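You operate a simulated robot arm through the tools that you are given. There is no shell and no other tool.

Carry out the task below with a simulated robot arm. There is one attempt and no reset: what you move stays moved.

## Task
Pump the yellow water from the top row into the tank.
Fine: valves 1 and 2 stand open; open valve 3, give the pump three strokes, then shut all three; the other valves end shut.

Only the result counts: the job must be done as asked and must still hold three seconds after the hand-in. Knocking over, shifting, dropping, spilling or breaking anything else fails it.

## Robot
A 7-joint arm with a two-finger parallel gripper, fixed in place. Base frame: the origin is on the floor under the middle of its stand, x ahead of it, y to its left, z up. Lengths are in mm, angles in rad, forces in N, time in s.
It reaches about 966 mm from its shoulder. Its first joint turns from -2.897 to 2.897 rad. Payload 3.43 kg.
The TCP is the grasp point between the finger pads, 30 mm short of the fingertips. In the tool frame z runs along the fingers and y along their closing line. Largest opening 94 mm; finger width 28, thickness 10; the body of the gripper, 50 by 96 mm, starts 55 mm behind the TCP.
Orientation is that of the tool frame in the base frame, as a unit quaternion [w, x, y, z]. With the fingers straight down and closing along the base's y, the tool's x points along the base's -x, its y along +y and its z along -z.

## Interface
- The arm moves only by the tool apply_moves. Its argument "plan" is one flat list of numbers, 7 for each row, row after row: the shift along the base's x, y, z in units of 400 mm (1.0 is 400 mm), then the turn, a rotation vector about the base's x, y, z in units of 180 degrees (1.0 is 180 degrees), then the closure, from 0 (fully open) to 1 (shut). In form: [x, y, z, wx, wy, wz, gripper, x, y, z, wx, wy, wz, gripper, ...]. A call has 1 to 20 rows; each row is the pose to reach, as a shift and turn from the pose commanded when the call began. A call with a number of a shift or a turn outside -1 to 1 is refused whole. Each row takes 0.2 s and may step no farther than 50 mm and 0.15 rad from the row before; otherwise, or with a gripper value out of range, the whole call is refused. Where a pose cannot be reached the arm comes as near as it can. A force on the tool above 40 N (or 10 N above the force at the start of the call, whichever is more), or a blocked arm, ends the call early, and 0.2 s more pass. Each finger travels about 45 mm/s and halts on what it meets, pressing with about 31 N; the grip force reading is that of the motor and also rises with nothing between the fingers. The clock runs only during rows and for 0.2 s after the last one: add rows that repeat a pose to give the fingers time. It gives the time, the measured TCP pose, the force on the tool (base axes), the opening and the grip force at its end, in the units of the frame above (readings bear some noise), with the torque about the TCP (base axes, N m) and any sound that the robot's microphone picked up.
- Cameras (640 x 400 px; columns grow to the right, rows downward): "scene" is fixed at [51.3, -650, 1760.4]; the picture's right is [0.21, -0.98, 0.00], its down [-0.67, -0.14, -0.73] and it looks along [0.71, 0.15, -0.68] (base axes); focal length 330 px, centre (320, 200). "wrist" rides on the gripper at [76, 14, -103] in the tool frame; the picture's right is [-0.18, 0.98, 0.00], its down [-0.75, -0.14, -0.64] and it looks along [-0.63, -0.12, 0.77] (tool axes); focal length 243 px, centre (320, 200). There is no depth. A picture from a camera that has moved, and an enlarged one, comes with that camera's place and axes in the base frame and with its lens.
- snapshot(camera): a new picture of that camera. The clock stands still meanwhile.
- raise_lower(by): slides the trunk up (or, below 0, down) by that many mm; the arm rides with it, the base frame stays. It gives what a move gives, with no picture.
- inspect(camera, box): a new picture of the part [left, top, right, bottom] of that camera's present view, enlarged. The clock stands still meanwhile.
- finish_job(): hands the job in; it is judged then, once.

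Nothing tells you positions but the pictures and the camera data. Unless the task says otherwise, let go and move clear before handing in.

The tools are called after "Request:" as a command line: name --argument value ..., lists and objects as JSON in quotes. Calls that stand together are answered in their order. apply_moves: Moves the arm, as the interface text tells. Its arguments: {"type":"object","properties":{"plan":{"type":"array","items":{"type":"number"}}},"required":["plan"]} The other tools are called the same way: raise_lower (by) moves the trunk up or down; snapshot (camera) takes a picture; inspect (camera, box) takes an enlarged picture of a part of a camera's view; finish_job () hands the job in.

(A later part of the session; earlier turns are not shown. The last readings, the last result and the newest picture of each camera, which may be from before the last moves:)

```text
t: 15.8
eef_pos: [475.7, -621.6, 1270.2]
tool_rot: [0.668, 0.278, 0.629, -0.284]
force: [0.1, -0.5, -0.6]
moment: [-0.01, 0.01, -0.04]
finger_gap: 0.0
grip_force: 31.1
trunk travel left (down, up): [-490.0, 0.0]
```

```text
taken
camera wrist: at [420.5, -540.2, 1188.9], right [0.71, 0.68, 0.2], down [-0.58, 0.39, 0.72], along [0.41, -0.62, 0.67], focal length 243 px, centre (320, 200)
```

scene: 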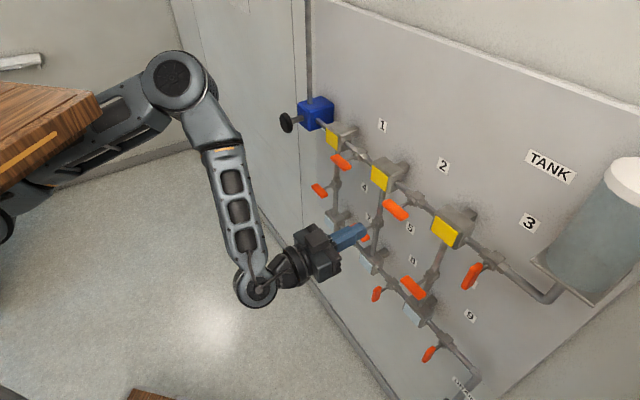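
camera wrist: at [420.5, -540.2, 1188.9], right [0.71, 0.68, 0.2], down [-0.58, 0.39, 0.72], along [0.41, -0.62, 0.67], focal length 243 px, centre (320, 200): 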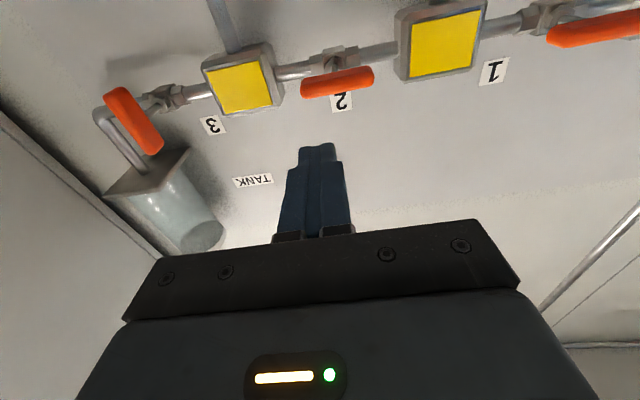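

Request:
apply_moves --plan '[-0.057, -0.074, -0.006, 0.0018, 0.0031, 0.0021, 0.8, -0.114, -0.148, -0.011, 0.0036, 0.0062, 0.0042, 0.6, -0.171, -0.222, -0.017, 0.0053, 0.0092, 0.0062, 0.47, -0.228, -0.296, -0.022, 0.0071, 0.0123, 0.0083, 0.47, -0.285, -0.37, -0.028, 0.0089, 0.0154, 0.0104, 0.47]'

Request:
snapshot --camera "scene"

Request:
snapshot --camera "wrist"

```text
t: 17.0
eef_pos: [365.7, -769.1, 1256.3]
tool_rot: [0.653, 0.27, 0.654, -0.271]
force: [1.0, -0.9, 0.5]
moment: [0.03, 0.04, -0.01]
finger_gap: 50.0
grip_force: 0.1
trunk travel left (down, up): [-490.0, 0.0]
```

```text
taken
```

scene: 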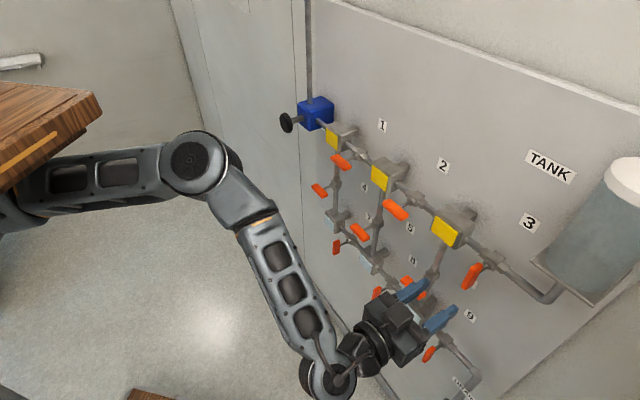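

```text
taken
camera wrist: at [303.1, -686.6, 1180.9], right [0.7, 0.7, 0.18], down [-0.55, 0.36, 0.75], along [0.46, -0.62, 0.63], focal length 243 px, centre (320, 200)
```

wrist: 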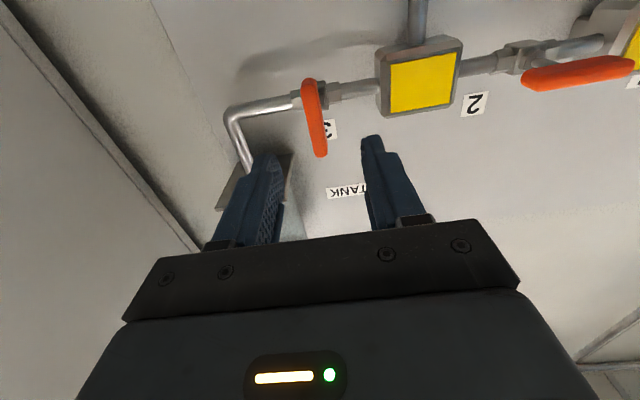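

Lever 3 appears right between the open fingers, matching my prediction within about 2 mm. A closer look before the approach.

Request:
inspect --camera "wrist" --box '[220, 60, 420, 185]'

Request:
inspect --camera "scene" --box '[380, 210, 540, 310]'

```text
3.20 times, centred on (320, 122) of wrist
camera zoom: at [303.1, -686.6, 1180.9], right [0.7, 0.7, 0.18], down [-0.55, 0.36, 0.75], along [0.46, -0.62, 0.63], focal length 776 px, centre (320, 448)
```

zoom: 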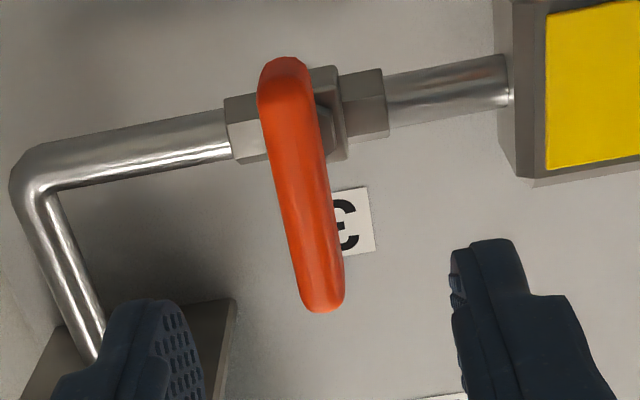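

```text
4.00 times, centred on (460, 260) of scene
camera zoom: at [51.3, -650.0, 1760.4], right [0.21, -0.98, 0.0], down [-0.67, -0.14, -0.73], along [0.71, 0.15, -0.68], focal length 1319 px, centre (-240, -40)
```

zoom: 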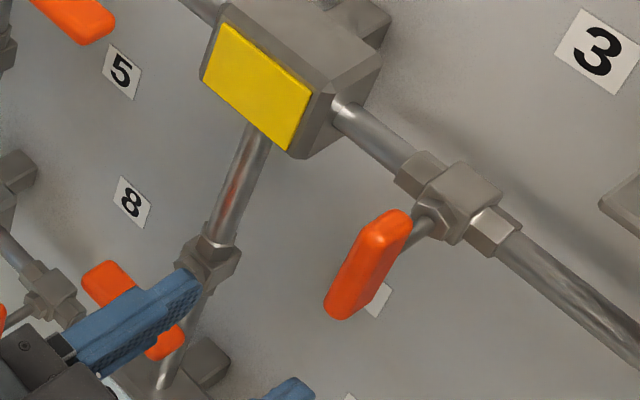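

The lever is vertical, about 70 mm long, and centred on its stem at about s=-290, z≈1260. I'll move in with the fingers on either side and close on it.

Request:
apply_moves --plan '[0.04, -0.047, 0.009, 0, 0, 0, 0.47, 0.082, -0.092, 0.009, 0, 0, 0, 0.47, 0.124, -0.138, 0.009, 0, 0, 0, 0.47, 0.1645, -0.182, 0.009, 0, 0, 0, 0.47, 0.1645, -0.182, 0.009, 0, 0, 0, 0.47]'

Request:
inspect --camera "wrist" --box '[200, 50, 440, 200]'

Request:
inspect --camera "scene" --box '[380, 190, 540, 290]'

```text
t: 18.2
eef_pos: [427.7, -841.4, 1263.9]
tool_rot: [0.652, 0.271, 0.653, -0.272]
force: [0.2, -0.8, 0.1]
moment: [0.01, 0.01, 0.02]
finger_gap: 49.9
grip_force: 0.0
trunk travel left (down, up): [-490.0, 0.0]
```

```text
2.67 times, centred on (320, 125) of wrist
camera zoom: at [365.4, -759.2, 1186.6], right [0.7, 0.69, 0.18], down [-0.55, 0.36, 0.75], along [0.46, -0.63, 0.63], focal length 647 px, centre (320, 400)
```

zoom: 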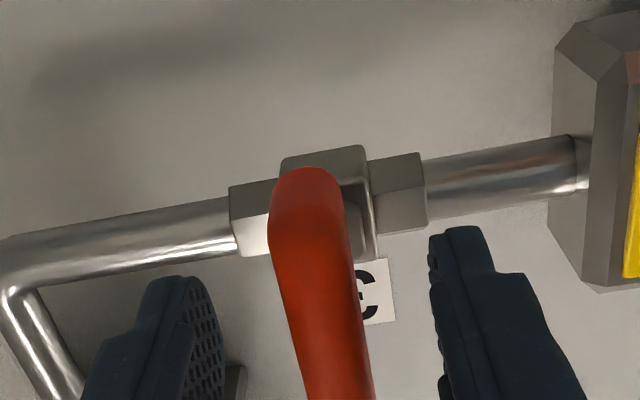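

```text
4.00 times, centred on (460, 240) of scene
camera zoom: at [51.3, -650.0, 1760.4], right [0.21, -0.98, 0.0], down [-0.67, -0.14, -0.73], along [0.71, 0.15, -0.68], focal length 1319 px, centre (-240, 40)
```

zoom: 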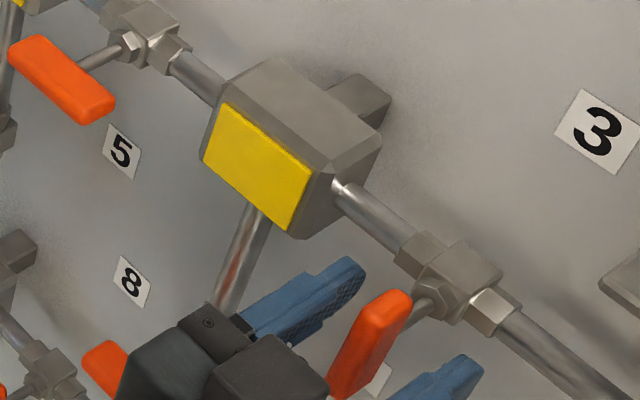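

Request:
apply_moves --plan '[0.004, 0.004, -0.009, 0, 0, 0, 0.6, 0.004, 0.004, -0.009, 0, 0, 0, 0.8, 0.004, 0.004, -0.009, 0, 0, 0, 1, 0.004, 0.004, -0.009, 0, 0, 0, 1, 0.004, 0.004, -0.009, 0, 0, 0, 1]'

Request:
inspect --camera "scene" --box '[380, 190, 540, 290]'

```text
t: 19.4
eef_pos: [428.7, -837.8, 1261.7]
tool_rot: [0.653, 0.27, 0.654, -0.271]
force: [3.4, 3.6, 0.3]
moment: [-0.17, -0.15, 0.02]
finger_gap: 17.4
grip_force: 45.5
trunk travel left (down, up): [-490.0, 0.0]
```

```text
4.00 times, centred on (460, 240) of scene
camera zoom: at [51.3, -650.0, 1760.4], right [0.21, -0.98, 0.0], down [-0.67, -0.14, -0.73], along [0.71, 0.15, -0.68], focal length 1319 px, centre (-240, 40)
```

zoom: 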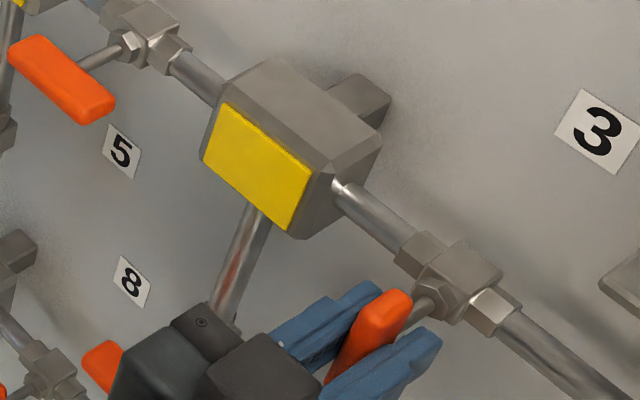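

Lever 3 is gripped (17.4 mm wide). I'll try a small turn about the stem axis and read the torque to find which way it opens.

Request:
apply_moves --plan '[0.0018, 0.0018, 0, 0.0141, -0.0141, 0, 1, 0.0018, 0.0018, 0, 0.0283, -0.0283, 0, 1, 0.0018, 0.0018, 0, 0.0424, -0.0424, 0, 1]'

Request:
inspect --camera "scene" --box '[420, 210, 520, 272]'

```text
t: 20.2
eef_pos: [428.7, -840.1, 1260.4]
tool_rot: [0.675, 0.331, 0.625, -0.21]
force: [-4.9, -0.7, 1.0]
moment: [-1.08, 1.01, 0.03]
finger_gap: 21.5
grip_force: 44.6
trunk travel left (down, up): [-490.0, 0.0]
```

```text
6.40 times, centred on (470, 241) of scene
camera zoom: at [51.3, -650.0, 1760.4], right [0.21, -0.98, 0.0], down [-0.67, -0.14, -0.73], along [0.71, 0.15, -0.68], focal length 2111 px, centre (-640, -62)
```

zoom: 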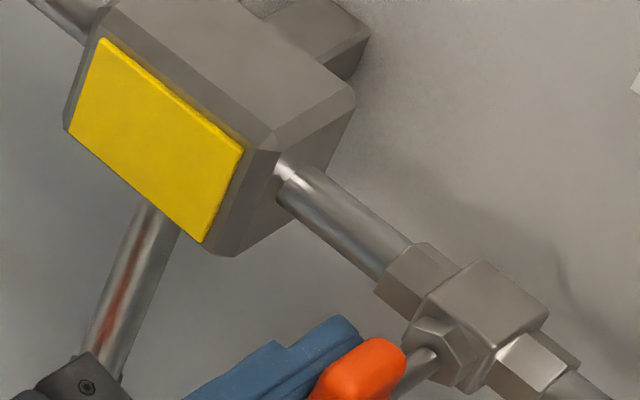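

Turning that way wedges the fingers open with 1.5 N·m of resistance, so it looks like the stop. I'll go back and try the other direction.

Request:
apply_moves --plan '[0, 0, 0, -0.0141, 0.0141, 0, 1, 0, 0, 0, -0.0283, 0.0283, 0, 1, 0, 0, 0, -0.0424, 0.0424, 0, 1, 0, 0, 0, -0.0424, 0.0424, 0, 1]'

Request:
apply_moves --plan '[0, 0, 0, -0.0141, 0.0141, 0, 1, 0, 0, 0, -0.0283, 0.0283, 0, 1, 0, 0, 0, -0.0424, 0.0424, 0, 1]'

Request:
inspect --camera "scene" --box '[420, 210, 520, 272]'

```text
t: 21.2
eef_pos: [429.4, -837.8, 1259.5]
tool_rot: [0.651, 0.272, 0.654, -0.273]
force: [-15.1, -0.3, -0.1]
moment: [-0.52, -0.5, 0.12]
finger_gap: 17.4
grip_force: 45.1
trunk travel left (down, up): [-490.0, 0.0]
```

```text
t: 22.0
eef_pos: [429.2, -838.9, 1259.5]
tool_rot: [0.623, 0.21, 0.676, -0.333]
force: [-24.5, -4.9, -4.4]
moment: [-0.62, -0.58, 0.28]
finger_gap: 17.5
grip_force: 44.9
trunk travel left (down, up): [-490.0, 0.0]
```

```text
6.40 times, centred on (470, 241) of scene
camera zoom: at [51.3, -650.0, 1760.4], right [0.21, -0.98, 0.0], down [-0.67, -0.14, -0.73], along [0.71, 0.15, -0.68], focal length 2111 px, centre (-640, -62)
```

zoom: 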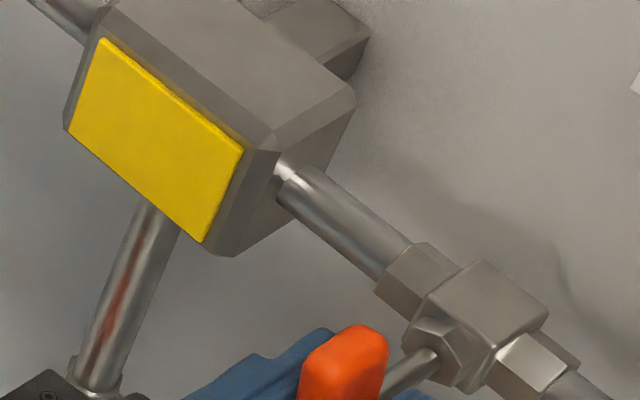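

The lever turns freely this way, so this is the opening direction. I'll relieve the side load a little and continue turning in steps.

Request:
apply_moves --plan '[-0.0044, -0.0009, 0, -0.0141, 0.0141, 0, 1, -0.0044, -0.0009, 0, -0.0283, 0.0283, 0, 1, -0.0044, -0.0009, 0, -0.0424, 0.0424, 0, 1]'

```text
t: 22.8
eef_pos: [430.1, -839.1, 1258.6]
tool_rot: [0.59, 0.144, 0.693, -0.389]
force: [-18.4, 1.3, -6.9]
moment: [0.66, 0.63, -0.25]
finger_gap: 17.6
grip_force: 45.0
trunk travel left (down, up): [-490.0, 0.0]
```

Request:
apply_moves --plan '[-0.002, 0, -0.001, -0.0247, 0.0247, 0, 1, -0.0039, 0.0004, -0.0013, -0.0495, 0.0495, 0, 1, -0.0039, 0.0004, -0.0013, -0.0742, 0.0742, 0, 1, -0.0039, 0.0004, -0.0013, -0.099, 0.099, 0, 1]'

Request:
snapshot --camera "scene"

```text
t: 23.8
eef_pos: [429.4, -839.7, 1260.9]
tool_rot: [0.492, -0.012, 0.707, -0.508]
force: [-9.6, 1.9, -3.0]
moment: [0.36, 0.37, -0.36]
finger_gap: 17.6
grip_force: 44.9
trunk travel left (down, up): [-490.0, 0.0]
```

```text
taken
```

scene: 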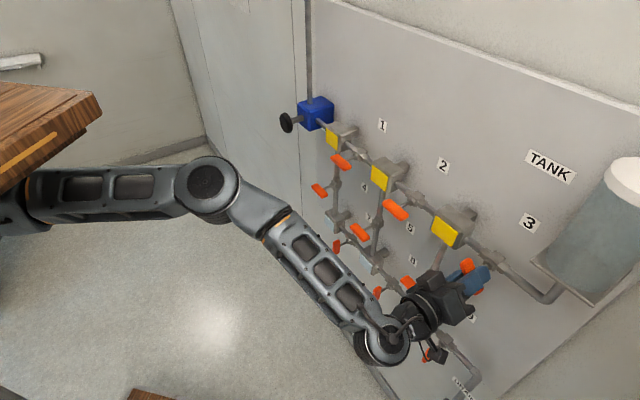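

About 47° turned so far with low forces. Continuing toward 90°.

Request:
apply_moves --plan '[-0.001, 0.001, 0, -0.0247, 0.0247, 0, 1, -0.002, 0.002, 0, -0.0495, 0.0495, 0, 1, -0.002, 0.002, 0, -0.0742, 0.0742, 0, 1, -0.002, 0.002, 0, -0.099, 0.099, 0, 1, -0.002, 0.002, 0, -0.1237, 0.1237, 0, 1, -0.002, 0.002, 0, -0.1485, 0.1485, 0, 1]'

```text
t: 25.2
eef_pos: [428.8, -839.9, 1259.9]
tool_rot: [0.302, -0.241, 0.664, -0.641]
force: [11.6, -29.7, 0.6]
moment: [0.14, 0.15, -0.66]
finger_gap: 17.7
grip_force: 44.9
trunk travel left (down, up): [-490.0, 0.0]
```

Request:
apply_moves --plan '[0.0009, -0.0033, 0, -0.0102, 0.0102, 0, 1, 0.0009, -0.0033, 0, -0.0205, 0.0205, 0, 1, 0.0009, -0.0033, 0, -0.0205, 0.0205, 0, 1]'

Request:
inspect --camera "scene" --box '[400, 200, 560, 300]'

Request:
snapshot --camera "wrist"

```text
t: 26.0
eef_pos: [429.5, -839.1, 1260.7]
tool_rot: [-0.272, 0.271, -0.652, 0.654]
force: [11.7, 1.6, 11.2]
moment: [0.03, 0.08, 0.54]
finger_gap: 17.6
grip_force: 45.2
trunk travel left (down, up): [-490.0, 0.0]
```

```text
4.00 times, centred on (480, 250) of scene
camera zoom: at [51.3, -650.0, 1760.4], right [0.21, -0.98, 0.0], down [-0.67, -0.14, -0.73], along [0.71, 0.15, -0.68], focal length 1319 px, centre (-320, 0)
```

zoom: 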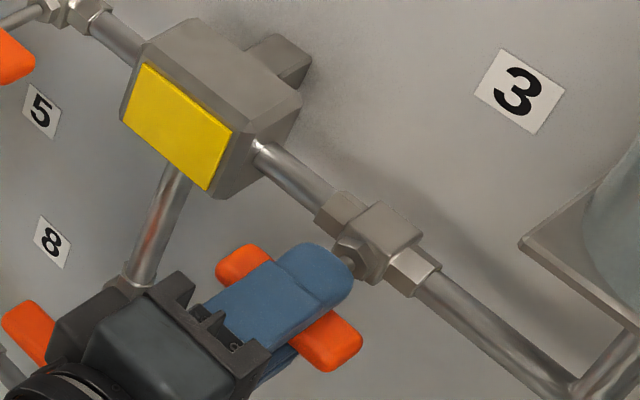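

```text
taken
camera wrist: at [302.8, -821.7, 1244.9], right [0.13, 0.13, -0.98], down [0.08, 0.99, 0.14], along [0.99, -0.09, 0.12], focal length 243 px, centre (320, 200)
```

wrist: 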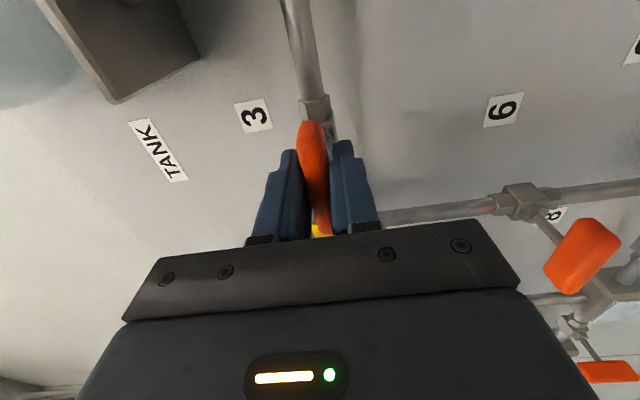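

Lever 3 is now parallel to its pipe. A slight extra turn will confirm it has met its open stop.

Request:
apply_moves --plan '[-0.001, 0, 0.001, -0.012, 0.012, 0, 1, -0.001, 0, 0.001, -0.021, 0.021, 0, 1, -0.001, 0, 0.001, -0.021, 0.021, 0, 1]'

```text
t: 26.8
eef_pos: [428.1, -839.3, 1260.5]
tool_rot: [-0.241, 0.301, -0.639, 0.665]
force: [17.7, -6.6, 8.9]
moment: [0.85, -0.82, 0.0]
finger_gap: 19.2
grip_force: 45.2
trunk travel left (down, up): [-490.0, 0.0]
```

The stop is felt at 90°, so valve 3 is fully open. I'll unwind the wedge, open the fingers and back off.

Request:
apply_moves --plan '[0, 0, 0, 0.01, -0.01, 0, 1, 0, 0, 0, 0.02, -0.02, 0, 1, 0, 0, 0, 0.02, -0.02, 0, 0.8, 0, 0, 0, 0.02, -0.02, 0, 0.6, 0, 0, 0, 0.02, -0.02, 0, 0.5, 0, 0, 0, 0.02, -0.02, 0, 0.47, 0, 0, 0, 0.02, -0.02, 0, 0.47]'

Request:
apply_moves --plan '[-0.06, 0.06, 0, 0, 0, 0, 0.47, -0.12, 0.12, 0, 0, 0, 0, 0.47, -0.18, 0.18, 0, 0, 0, 0, 0.47]'

Request:
snapshot --camera "scene"

Request:
snapshot --camera "wrist"

```text
t: 28.4
eef_pos: [426.2, -840.0, 1259.7]
tool_rot: [-0.27, 0.271, -0.652, 0.655]
force: [0.4, 0.0, 0.1]
moment: [0.02, -0.01, 0.01]
finger_gap: 49.5
grip_force: 0.1
trunk travel left (down, up): [-490.0, 0.0]
```

```text
t: 29.2
eef_pos: [355.4, -764.7, 1261.1]
tool_rot: [-0.27, 0.271, -0.653, 0.654]
force: [-0.2, -1.0, -0.2]
moment: [0.02, -0.01, 0.01]
finger_gap: 49.7
grip_force: 0.0
trunk travel left (down, up): [-490.0, 0.0]
```

```text
taken
```

scene: 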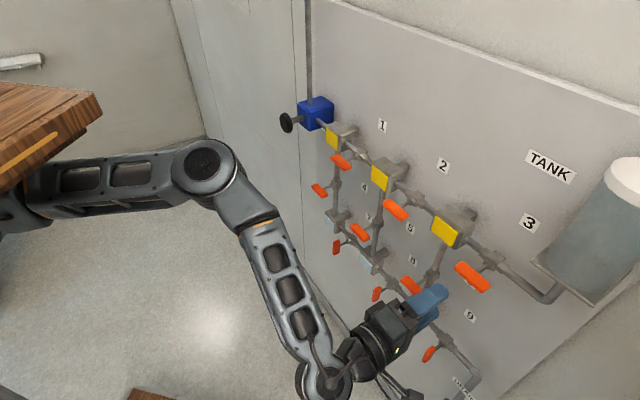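

```text
taken
camera wrist: at [229.1, -746.4, 1246.1], right [0.13, 0.13, -0.98], down [0.08, 0.99, 0.14], along [0.99, -0.1, 0.12], focal length 243 px, centre (320, 200)
```

wrist: 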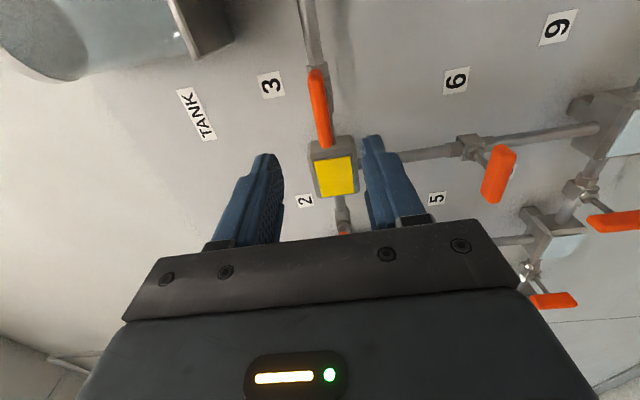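

Valve 3 is open and clear. Next I'll travel along the panel toward the pump knob at s≈362, in stages.

Request:
apply_moves --plan '[0.0746, 0.071, -0.001, 0, 0, 0, 0.47, 0.149, 0.142, -0.002, 0, 0, 0, 0.47, 0.224, 0.213, -0.003, 0, 0, 0, 0.47, 0.298, 0.284, -0.004, 0, 0, 0, 0.47, 0.373, 0.355, -0.005, 0, 0, 0, 0.47, 0.448, 0.426, -0.006, 0, 0, 0, 0.47, 0.522, 0.497, -0.007, 0, 0, 0, 0.47, 0.597, 0.568, -0.008, 0, 0, 0, 0.47]'

Request:
snapshot --camera "scene"

Request:
snapshot --camera "wrist"

```text
t: 31.2
eef_pos: [585.7, -535.6, 1227.3]
tool_rot: [0.262, -0.287, 0.669, -0.634]
force: [-0.2, -0.1, -0.1]
moment: [0.03, 0.03, 0.01]
finger_gap: 50.0
grip_force: 0.0
out of reach, approached as far as the arm can: row 8
trunk travel left (down, up): [-490.0, 0.0]
stopped in row 8: the arm was blocked; the commanded pose is now the measured one
```

```text
taken
```

scene: 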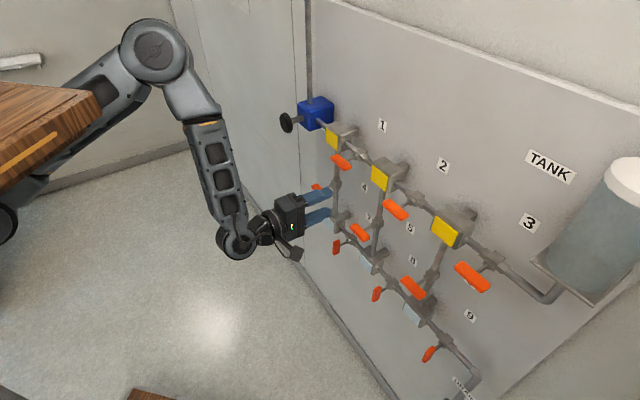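

```text
taken
camera wrist: at [458.4, -517.4, 1220.3], right [0.08, 0.16, -0.98], down [0.08, 0.98, 0.17], along [0.99, -0.09, 0.06], focal length 243 px, centre (320, 200)
```

wrist: 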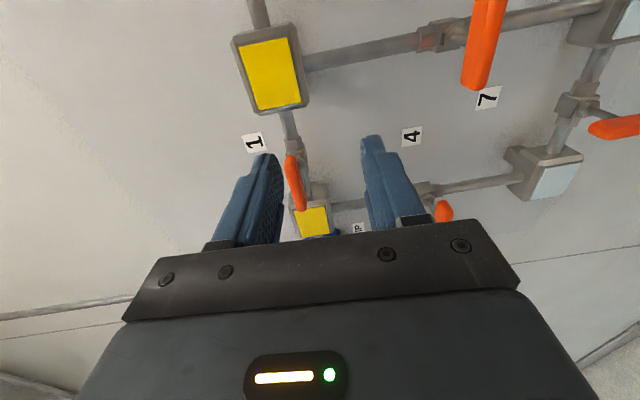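

The arm got blocked because its upper arm rises against the plate edge when the wrist is close in. I'll travel lower (z≈1200) and closer to the panel, and yaw the gripper about 20° so the wrist stays farther out. The vertically closing fingers still suit the round knob.

Request:
apply_moves --plan '[0.04, -0.04, -0.035, 0, 0, -0.014, 0.47, 0.0825, -0.084, -0.0675, 0, 0, -0.028, 0.47, 0.148, -0.016, -0.0675, 0, 0, -0.042, 0.47, 0.214, 0.052, -0.0675, 0, 0, -0.056, 0.47]'

Request:
snapshot --camera "scene"

```text
t: 32.4
eef_pos: [579.8, -571.1, 1211.6]
tool_rot: [0.227, -0.27, 0.71, -0.609]
force: [0.1, -0.3, 0.1]
moment: [-0.02, 0.0, 0.0]
finger_gap: 49.6
grip_force: 0.0
out of reach, approached as far as the arm can: row 1, 2, 3, 4
trunk travel left (down, up): [-490.0, 0.0]
stopped in row 4: the arm was blocked; the commanded pose is now the measured one
```

```text
taken
```

scene: 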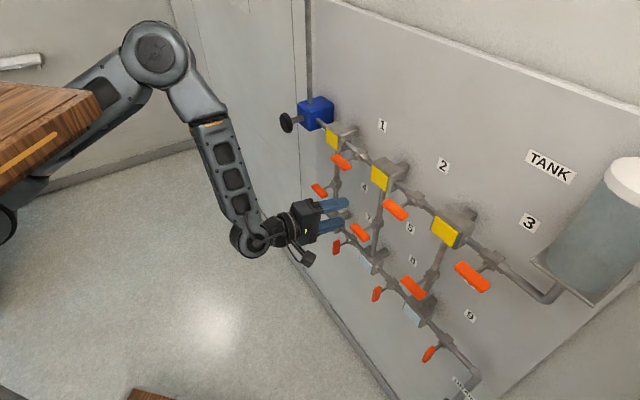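

The limit seems to come from the wrist roll (camera-side orientation). I'll roll the gripper back so the fingers close horizontally, which worked earlier in this region.

Request:
apply_moves --plan '[-0.003, 0.001, 0.007, 0.0262, -0.0326, -0.0019, 0.47, -0.006, 0.002, 0.014, 0.0523, -0.0653, -0.0038, 0.47, -0.009, 0.003, 0.021, 0.0785, -0.0979, -0.0057, 0.47, -0.012, 0.004, 0.028, 0.1047, -0.1305, -0.0076, 0.47, -0.015, 0.005, 0.035, 0.1308, -0.1631, -0.0095, 0.47, -0.018, 0.006, 0.042, 0.157, -0.1958, -0.0114, 0.47, -0.021, 0.007, 0.049, 0.1832, -0.2284, -0.0133, 0.47, -0.024, 0.008, 0.056, 0.2093, -0.261, -0.0152, 0.47, -0.027, 0.009, 0.063, 0.2355, -0.2936, -0.0171, 0.47, -0.03, 0.01, 0.07, 0.2617, -0.3263, -0.019, 0.47, -0.033, 0.011, 0.077, 0.2878, -0.3589, -0.0209, 0.47, -0.035, 0.0125, 0.083, 0.314, -0.3915, -0.0228, 0.47]'

Request:
snapshot --camera "scene"

```text
t: 35.0
eef_pos: [568.3, -567.3, 1249.2]
tool_rot: [0.652, 0.273, 0.653, -0.272]
force: [0.4, -0.4, -0.2]
moment: [0.01, 0.01, -0.01]
finger_gap: 49.8
grip_force: 0.0
trunk travel left (down, up): [-490.0, 0.0]
```

```text
taken
```

scene: 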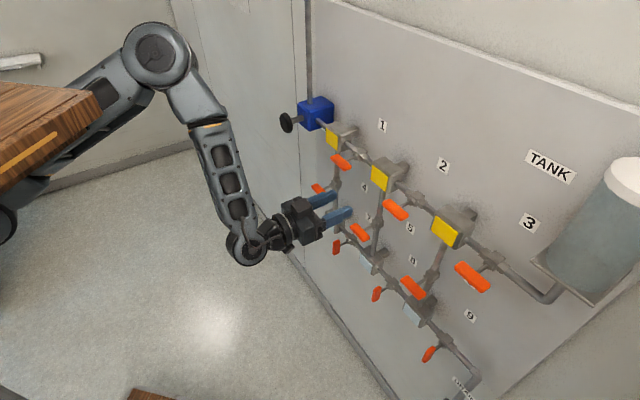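

That orientation is comfortable. Now moving on toward the pump with it.

Request:
apply_moves --plan '[0.082, 0.059, 0, 0, 0, 0, 0.47, 0.163, 0.118, 0, 0, 0, 0, 0.47, 0.245, 0.177, 0, 0, 0, 0, 0.4, 0.327, 0.236, 0, 0, 0, 0, 0.3, 0.409, 0.296, 0, 0, 0, 0, 0.15]'

Request:
snapshot --camera "scene"

Request:
snapshot --camera "wrist"

```text
t: 36.4
eef_pos: [647.6, -522.2, 1221.4]
tool_rot: [0.632, 0.254, 0.696, -0.227]
force: [-0.1, 0.4, -1.3]
moment: [0.01, -0.01, -0.02]
finger_gap: 80.0
grip_force: 0.1
out of reach, approached as far as the arm can: row 1, 2, 3, 4, 5
trunk travel left (down, up): [-490.0, 0.0]
stopped in row 5: the arm was blocked; the commanded pose is now the measured one
```

```text
taken
```

scene: 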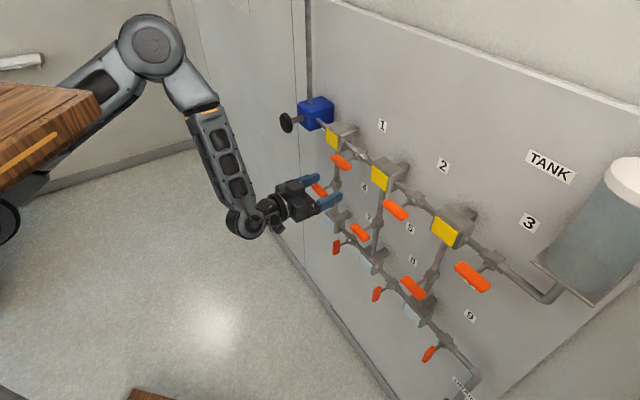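

```text
taken
camera wrist: at [573.6, -441.6, 1154.6], right [0.64, 0.74, 0.19], down [-0.53, 0.25, 0.81], along [0.55, -0.62, 0.55], focal length 243 px, centre (320, 200)
```

wrist: 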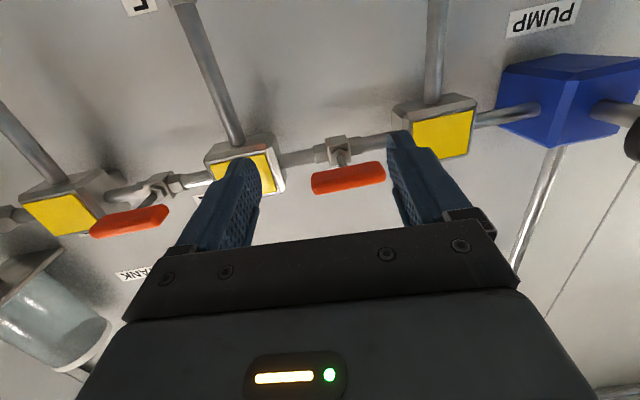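

The wrist cannot yaw that way over here. A better idea for the pump is to point the gripper straight down, with the fingers closing along the panel normal, and pinch the knob's disc front and back. I'll rotate back to a downward pose while retreating from the panel.

Request:
apply_moves --plan '[-0.0013, 0.0203, 0.0182, -0.0016, 0.0338, 0.0252, 0.3, -0.0027, 0.0407, 0.0363, -0.0032, 0.0675, 0.0504, 0.4, -0.004, 0.061, 0.0545, -0.0049, 0.1013, 0.0756, 0.47, -0.0053, 0.0813, 0.0727, -0.0065, 0.135, 0.1008, 0.47, -0.0067, 0.1017, 0.0908, -0.0081, 0.1688, 0.126, 0.47, -0.008, 0.122, 0.109, -0.0097, 0.2025, 0.1512, 0.47, -0.0093, 0.1423, 0.1272, -0.0113, 0.2363, 0.1764, 0.47, -0.0107, 0.1627, 0.1453, -0.013, 0.27, 0.2017, 0.47]'

Request:
snapshot --camera "scene"

```text
t: 38.2
eef_pos: [643.3, -459.0, 1284.8]
tool_rot: [0.342, -0.096, 0.927, -0.123]
force: [0.3, -0.1, 0.5]
moment: [-0.01, 0.0, 0.0]
finger_gap: 49.6
grip_force: 0.1
trunk travel left (down, up): [-490.0, 0.0]
```

```text
taken
```

scene: 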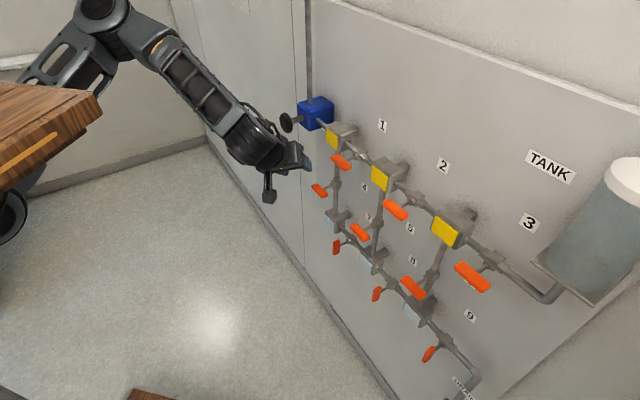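

Request:
apply_moves --plan '[0.0168, 0.0211, 0.0339, -0.0016, 0.0338, 0.0252, 0.47, 0.0336, 0.0421, 0.0679, -0.0032, 0.0675, 0.0504, 0.47, 0.0504, 0.0632, 0.1018, -0.0049, 0.1013, 0.0756, 0.47, 0.0671, 0.0843, 0.1357, -0.0065, 0.135, 0.1008, 0.47, 0.0839, 0.1054, 0.1696, -0.0081, 0.1688, 0.126, 0.47, 0.1007, 0.1264, 0.2036, -0.0097, 0.2025, 0.1512, 0.47, 0.1175, 0.1475, 0.2375, -0.0113, 0.2363, 0.1764, 0.47]'

Request:
snapshot --camera "scene"

Request:
snapshot --camera "wrist"

```text
t: 39.8
eef_pos: [689.6, -398.8, 1378.9]
tool_rot: [0.003, -0.384, 0.923, 0.0]
force: [-0.7, -0.5, 0.0]
moment: [0.05, 0.02, 0.02]
finger_gap: 49.6
grip_force: 0.0
trunk travel left (down, up): [-490.0, 0.0]
```

```text
taken
```

scene: 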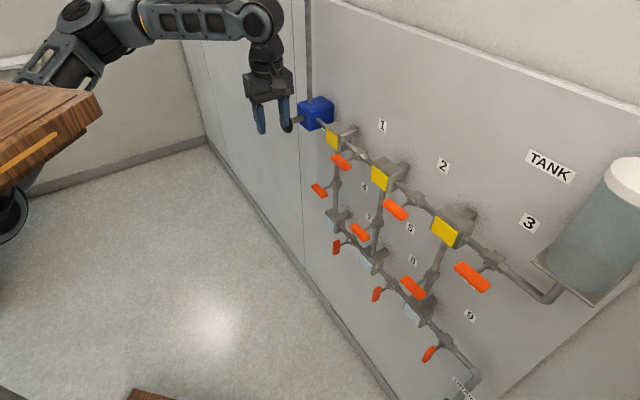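

```text
taken
camera wrist: at [626.5, -444.5, 1481.0], right [-0.57, 0.82, 0.0], down [0.63, 0.43, 0.65], along [0.53, 0.37, -0.76], focal length 243 px, centre (320, 200)
```

wrist: 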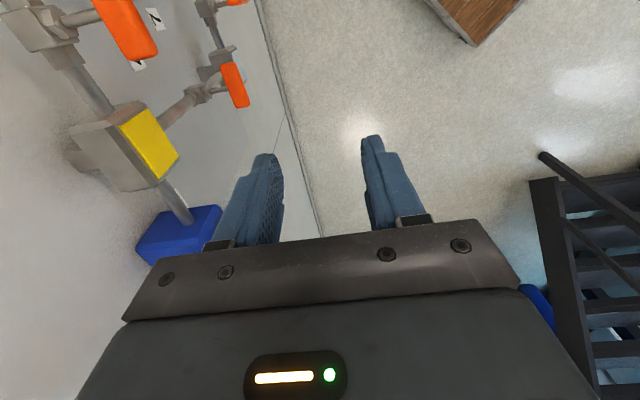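

The gripper points down with the fingers closing along the panel normal. I'll move over toward the knob, staying high, and look.

Request:
apply_moves --plan '[0.09, 0.012, 0.02, 0, 0, 0, 0.47, 0.18, 0.024, 0.04, 0, 0, 0, 0.47, 0.27, 0.042, 0.053, 0, 0, 0, 0.47, 0.345, 0.055, 0.053, 0, 0, 0, 0.47]'

Request:
snapshot --camera "scene"

Request:
snapshot --camera "wrist"

Request:
inspect --camera "scene" --box '[240, 60, 368, 140]'

```text
t: 40.8
eef_pos: [826.2, -373.8, 1399.8]
tool_rot: [0.004, -0.382, 0.924, 0.0]
force: [0.2, 0.1, 0.4]
moment: [0.05, -0.03, 0.0]
finger_gap: 50.0
grip_force: 0.0
trunk travel left (down, up): [-490.0, 0.0]
```

```text
taken
```

scene: 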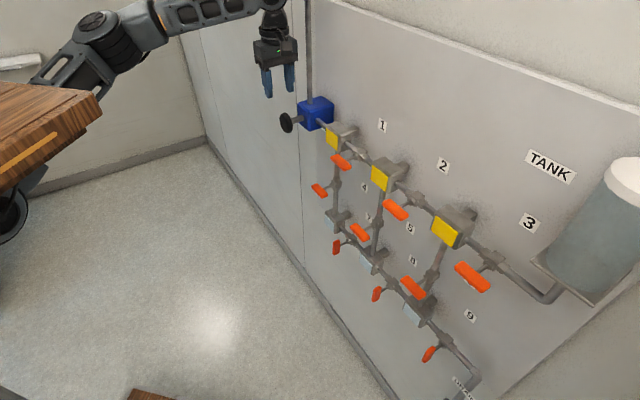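

```text
taken
camera wrist: at [762.0, -419.1, 1501.4], right [-0.56, 0.83, 0.0], down [0.63, 0.43, 0.65], along [0.54, 0.36, -0.76], focal length 243 px, centre (320, 200)
```

wrist: 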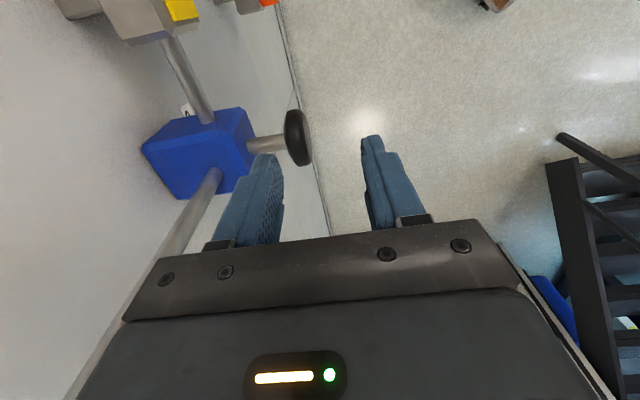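

```text
5.00 times, centred on (304, 100) of scene
camera zoom: at [51.3, -650.0, 1760.4], right [0.21, -0.98, 0.0], down [-0.67, -0.14, -0.73], along [0.71, 0.15, -0.68], focal length 1649 px, centre (400, 700)
```

zoom: 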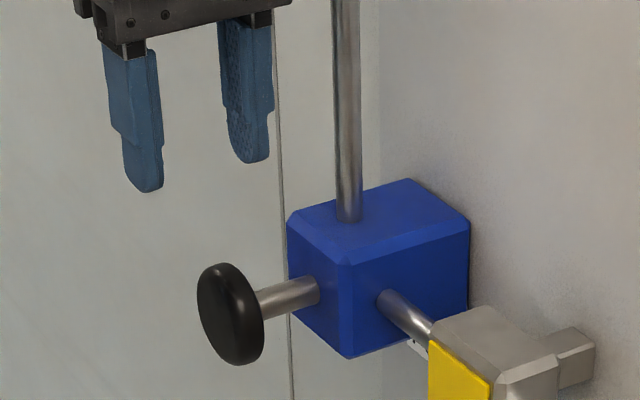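

Request:
inspect --camera "wrist" --box '[120, 80, 344, 220]'

```text
2.86 times, centred on (232, 150) of wrist
camera zoom: at [762.0, -419.1, 1501.4], right [-0.56, 0.83, 0.0], down [0.63, 0.43, 0.65], along [0.54, 0.36, -0.76], focal length 693 px, centre (571, 343)
```

zoom: 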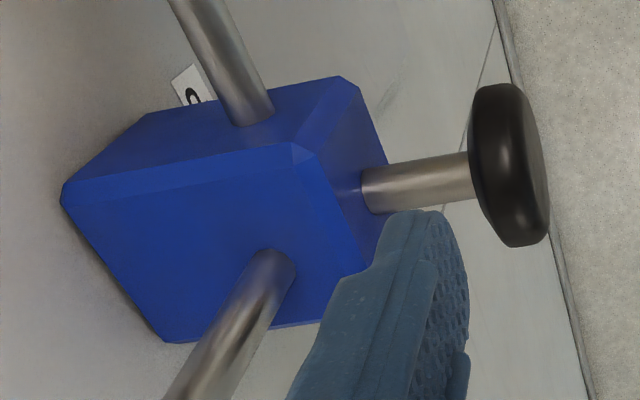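

The knob appears as a 60 mm disc at about n=-880, s≈350, z≈1269, with the supply pipe rising just behind. I'll lean the hand back by 25° so it clears that pipe, and descend to just above the knob to check the alignment.

Request:
apply_moves --plan '[0.0218, 0.0045, -0.03, -0.0246, -0.0246, 0, 0.45, 0.0435, 0.009, -0.06, -0.0491, -0.0491, 0, 0.42, 0.0653, 0.0135, -0.1, -0.0737, -0.0737, 0, 0.4, 0.087, 0.018, -0.137, -0.0982, -0.0982, 0, 0.4, 0.087, 0.018, -0.137, -0.0982, -0.0982, 0, 0.4]'

Request:
snapshot --camera "wrist"

Request:
inspect --camera "scene" --box '[240, 60, 368, 140]'

```text
t: 42.0
eef_pos: [865.4, -369.7, 1345.2]
tool_rot: [0.087, -0.375, 0.901, -0.201]
force: [1.1, -0.1, 0.6]
moment: [-0.03, 0.03, 0.02]
finger_gap: 56.6
grip_force: 0.1
trunk travel left (down, up): [-490.0, 0.0]
```

```text
taken
camera wrist: at [770.8, -384.5, 1431.1], right [-0.5, 0.76, -0.42], down [0.42, 0.63, 0.65], along [0.76, 0.14, -0.64], focal length 243 px, centre (320, 200)
```

wrist: 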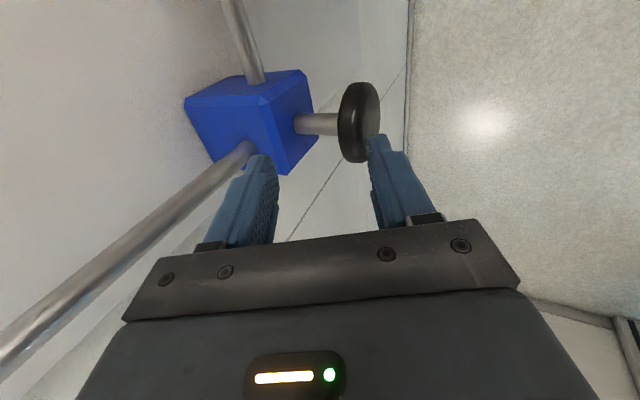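

```text
5.00 times, centred on (304, 100) of scene
camera zoom: at [51.3, -650.0, 1760.4], right [0.21, -0.98, 0.0], down [-0.67, -0.14, -0.73], along [0.71, 0.15, -0.68], focal length 1649 px, centre (400, 700)
```

zoom: 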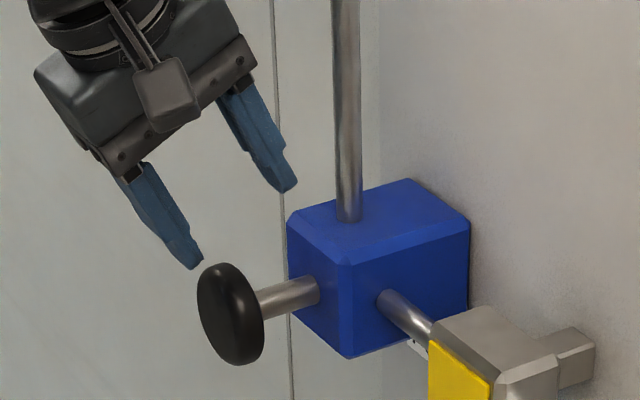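

The alignment prediction matches the image within a few pixels. Descending so one finger goes in front of the disc and one behind it, above the shaft.

Request:
apply_moves --plan '[-0.0125, 0.0125, -0.02, 0, 0, 0, 0.4, -0.0125, 0.0125, -0.05, 0, 0, 0, 0.4, -0.0125, 0.0125, -0.08, 0, 0, 0, 0.4, -0.0125, 0.0125, -0.0975, 0, 0, 0, 0.4, -0.0125, 0.0125, -0.0975, 0, 0, 0, 0.4]'

Request:
inspect --camera "wrist" --box '[200, 60, 456, 220]'

Request:
inspect --camera "scene" --box '[240, 70, 368, 150]'

```text
t: 43.2
eef_pos: [857.9, -365.3, 1306.4]
tool_rot: [0.088, -0.374, 0.901, -0.2]
force: [-0.5, 0.4, -0.5]
moment: [0.02, -0.01, 0.05]
finger_gap: 56.5
grip_force: 0.0
trunk travel left (down, up): [-490.0, 0.0]
```

```text
2.50 times, centred on (328, 140) of wrist
camera zoom: at [764.8, -381.0, 1391.9], right [-0.5, 0.76, -0.42], down [0.42, 0.63, 0.65], along [0.76, 0.15, -0.64], focal length 606 px, centre (300, 350)
```

zoom: 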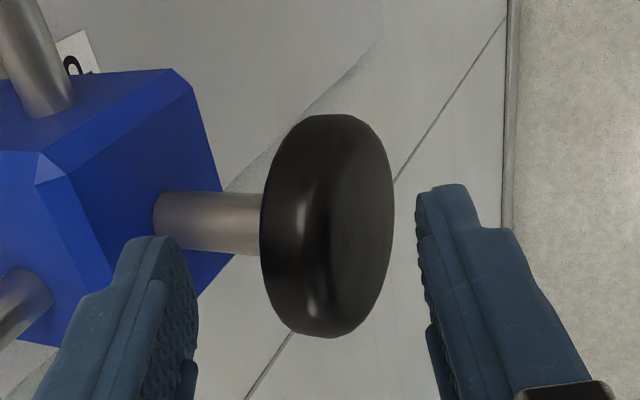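

```text
5.00 times, centred on (304, 110) of scene
camera zoom: at [51.3, -650.0, 1760.4], right [0.21, -0.98, 0.0], down [-0.67, -0.14, -0.73], along [0.71, 0.15, -0.68], focal length 1649 px, centre (400, 650)
```

zoom: 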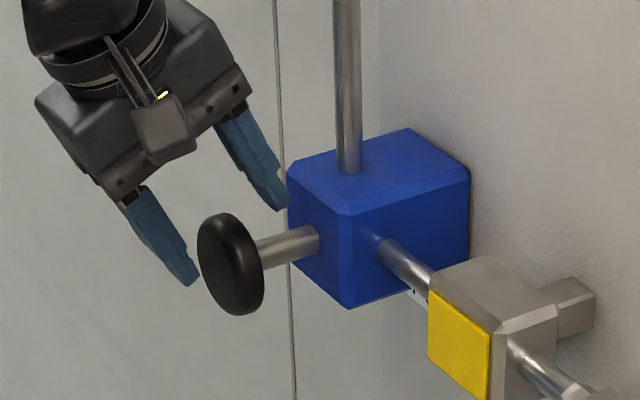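

The disc sits neatly between the fingers. Closing now to pinch it.

Request:
apply_moves --plan '[0, 0, 0, 0, 0, 0, 0.55, 0, 0, 0, 0, 0, 0, 0.7, 0, 0, 0, 0, 0, 0, 0.85, 0, 0, 0, 0, 0, 0, 1, 0, 0, 0, 0, 0, 0, 1]'

Request:
inspect --camera "wrist" --box '[200, 60, 456, 220]'

Request:
inspect --camera "scene" --box '[240, 70, 368, 150]'

```text
t: 44.4
eef_pos: [859.7, -364.7, 1306.8]
tool_rot: [0.088, -0.375, 0.901, -0.201]
force: [11.0, -9.0, 6.2]
moment: [0.06, -0.18, -0.37]
finger_gap: 23.8
grip_force: 45.3
trunk travel left (down, up): [-490.0, 0.0]
```

```text
2.50 times, centred on (328, 140) of wrist
camera zoom: at [765.3, -381.5, 1392.5], right [-0.5, 0.76, -0.42], down [0.42, 0.63, 0.65], along [0.76, 0.14, -0.64], focal length 606 px, centre (300, 350)
```

zoom: 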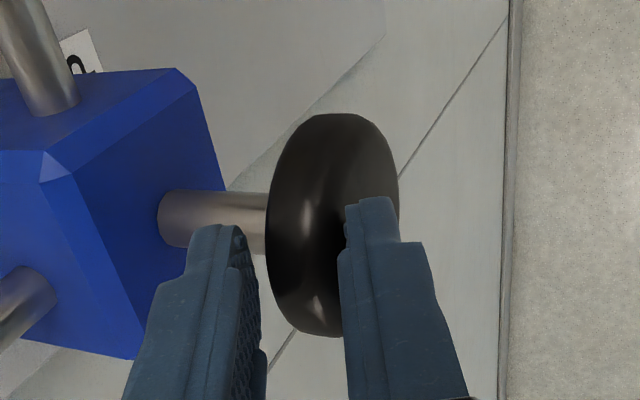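

```text
5.00 times, centred on (304, 110) of scene
camera zoom: at [51.3, -650.0, 1760.4], right [0.21, -0.98, 0.0], down [-0.67, -0.14, -0.73], along [0.71, 0.15, -0.68], focal length 1649 px, centre (400, 650)
```

zoom: 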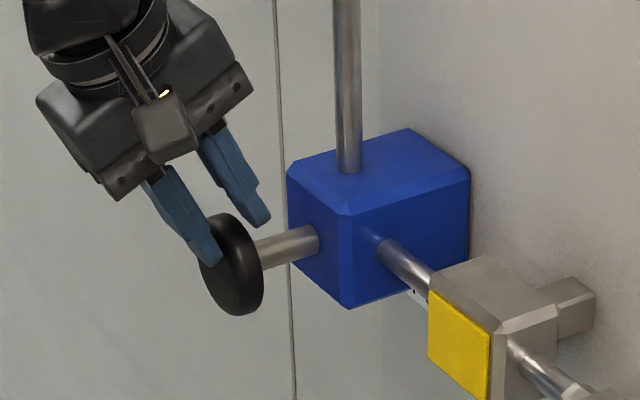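

Pinched with a 24 mm gap. Now a gentle 12 mm push toward the panel to see how the plunger responds.

Request:
apply_moves --plan '[0.007, -0.007, 0, 0, 0, 0, 1, 0.014, -0.014, 0, 0, 0, 0, 1, 0.021, -0.021, 0, 0, 0, 0, 1]'

Request:
inspect --camera "scene" --box '[240, 70, 368, 150]'

```text
t: 45.2
eef_pos: [866.3, -372.7, 1306.8]
tool_rot: [0.087, -0.374, 0.902, -0.2]
force: [-3.7, 4.4, 13.2]
moment: [0.65, 0.22, -0.29]
finger_gap: 23.7
grip_force: 44.8
trunk travel left (down, up): [-490.0, 0.0]
```

```text
5.00 times, centred on (304, 110) of scene
camera zoom: at [51.3, -650.0, 1760.4], right [0.21, -0.98, 0.0], down [-0.67, -0.14, -0.73], along [0.71, 0.15, -0.68], focal length 1649 px, centre (400, 650)
```

zoom: 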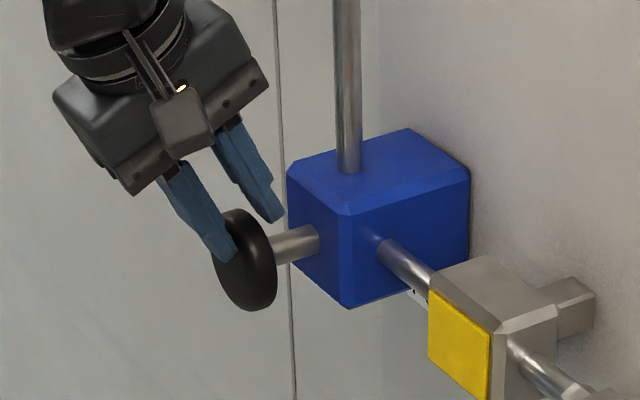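

The plunger slides in smoothly with low force. Continuing the push in small steps, watching for the end stop.

Request:
apply_moves --plan '[0.009, -0.009, 0, 0, 0, 0, 1, 0.018, -0.018, 0, 0, 0, 0, 1, 0.027, -0.027, 0, 0, 0, 0, 1, 0.035, -0.035, 0, 0, 0, 0, 1]'

Request:
inspect --camera "scene" --box '[240, 70, 368, 150]'

Request:
inspect --camera "wrist" --box '[200, 60, 456, 220]'

```text
t: 46.2
eef_pos: [881.2, -387.0, 1306.7]
tool_rot: [0.087, -0.373, 0.901, -0.201]
force: [-11.8, 2.9, 15.6]
moment: [0.53, 0.32, -0.34]
finger_gap: 23.6
grip_force: 44.9
trunk travel left (down, up): [-490.0, 0.0]
```

```text
5.00 times, centred on (304, 110) of scene
camera zoom: at [51.3, -650.0, 1760.4], right [0.21, -0.98, 0.0], down [-0.67, -0.14, -0.73], along [0.71, 0.15, -0.68], focal length 1649 px, centre (400, 650)
```

zoom: 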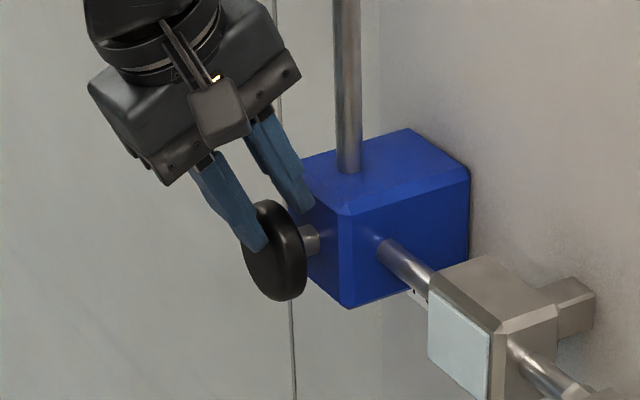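

```text
2.50 times, centred on (328, 140) of wrist
camera zoom: at [786.3, -402.2, 1392.7], right [-0.5, 0.76, -0.42], down [0.43, 0.63, 0.65], along [0.76, 0.14, -0.64], focal length 606 px, centre (300, 350)
```

zoom: 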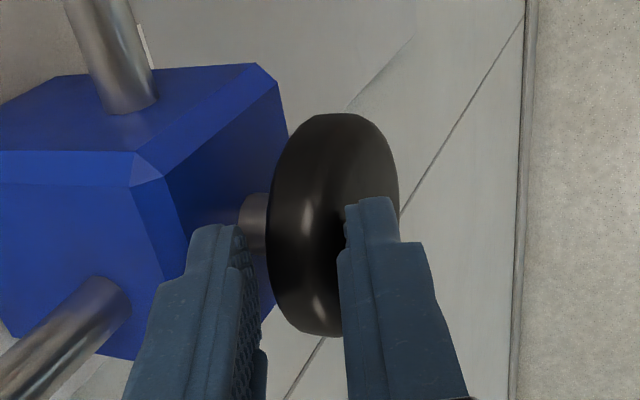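

The first block's window turned from yellow to clear, so one stroke has registered. Let me look at the whole panel before returning the plunger.

Request:
snapshot --camera "scene"

Request:
apply_moves --plan '[-0.009, 0.009, 0, 0, 0, 0, 1, -0.018, 0.018, 0, 0, 0, 0, 1, -0.027, 0.027, 0, 0, 0, 0, 1, -0.036, 0.036, 0, 0, 0, 0, 1, -0.045, 0.045, 0, 0, 0, 0, 1]'

Request:
inspect --camera "scene" --box '[240, 70, 368, 150]'

```text
taken
```

scene: 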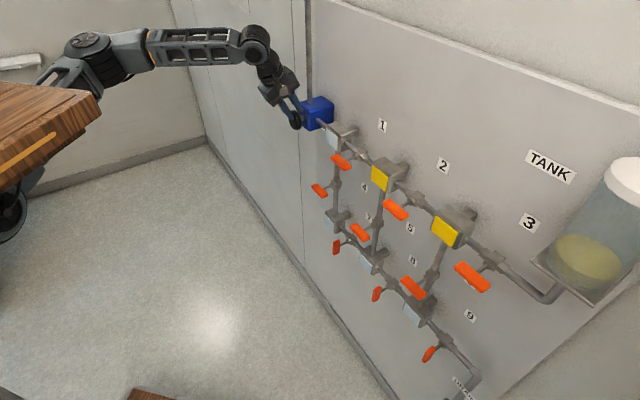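

```text
t: 47.4
eef_pos: [861.6, -368.7, 1306.7]
tool_rot: [0.087, -0.373, 0.902, -0.201]
force: [-8.3, -2.7, 9.0]
moment: [0.24, 0.41, -0.44]
finger_gap: 23.6
grip_force: 45.2
trunk travel left (down, up): [-490.0, 0.0]
```

```text
5.00 times, centred on (304, 110) of scene
camera zoom: at [51.3, -650.0, 1760.4], right [0.21, -0.98, 0.0], down [-0.67, -0.14, -0.73], along [0.71, 0.15, -0.68], focal length 1649 px, centre (400, 650)
```

zoom: 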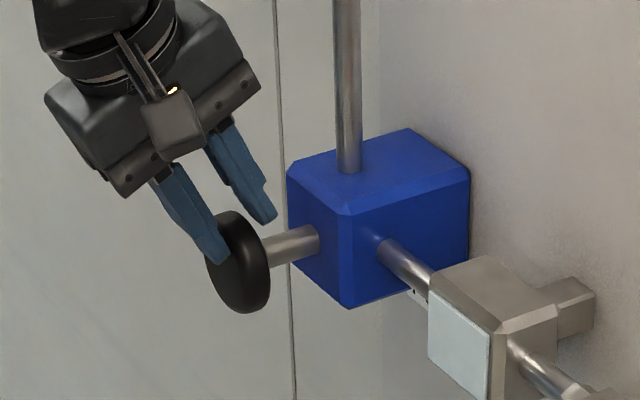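

The tank now holds some yellow water. I'll return the plunger fully out before the second stroke.

Request:
apply_moves --plan '[-0.004, 0.004, 0, 0, 0, 0, 1, -0.008, 0.008, 0, 0, 0, 0, 1, -0.008, 0.008, 0, 0, 0, 0, 1]'

```text
t: 48.2
eef_pos: [859.2, -367.2, 1306.6]
tool_rot: [0.087, -0.374, 0.901, -0.201]
force: [2.0, -5.5, 16.3]
moment: [-0.21, 0.38, -0.44]
finger_gap: 23.6
grip_force: 44.6
trunk travel left (down, up): [-490.0, 0.0]
```

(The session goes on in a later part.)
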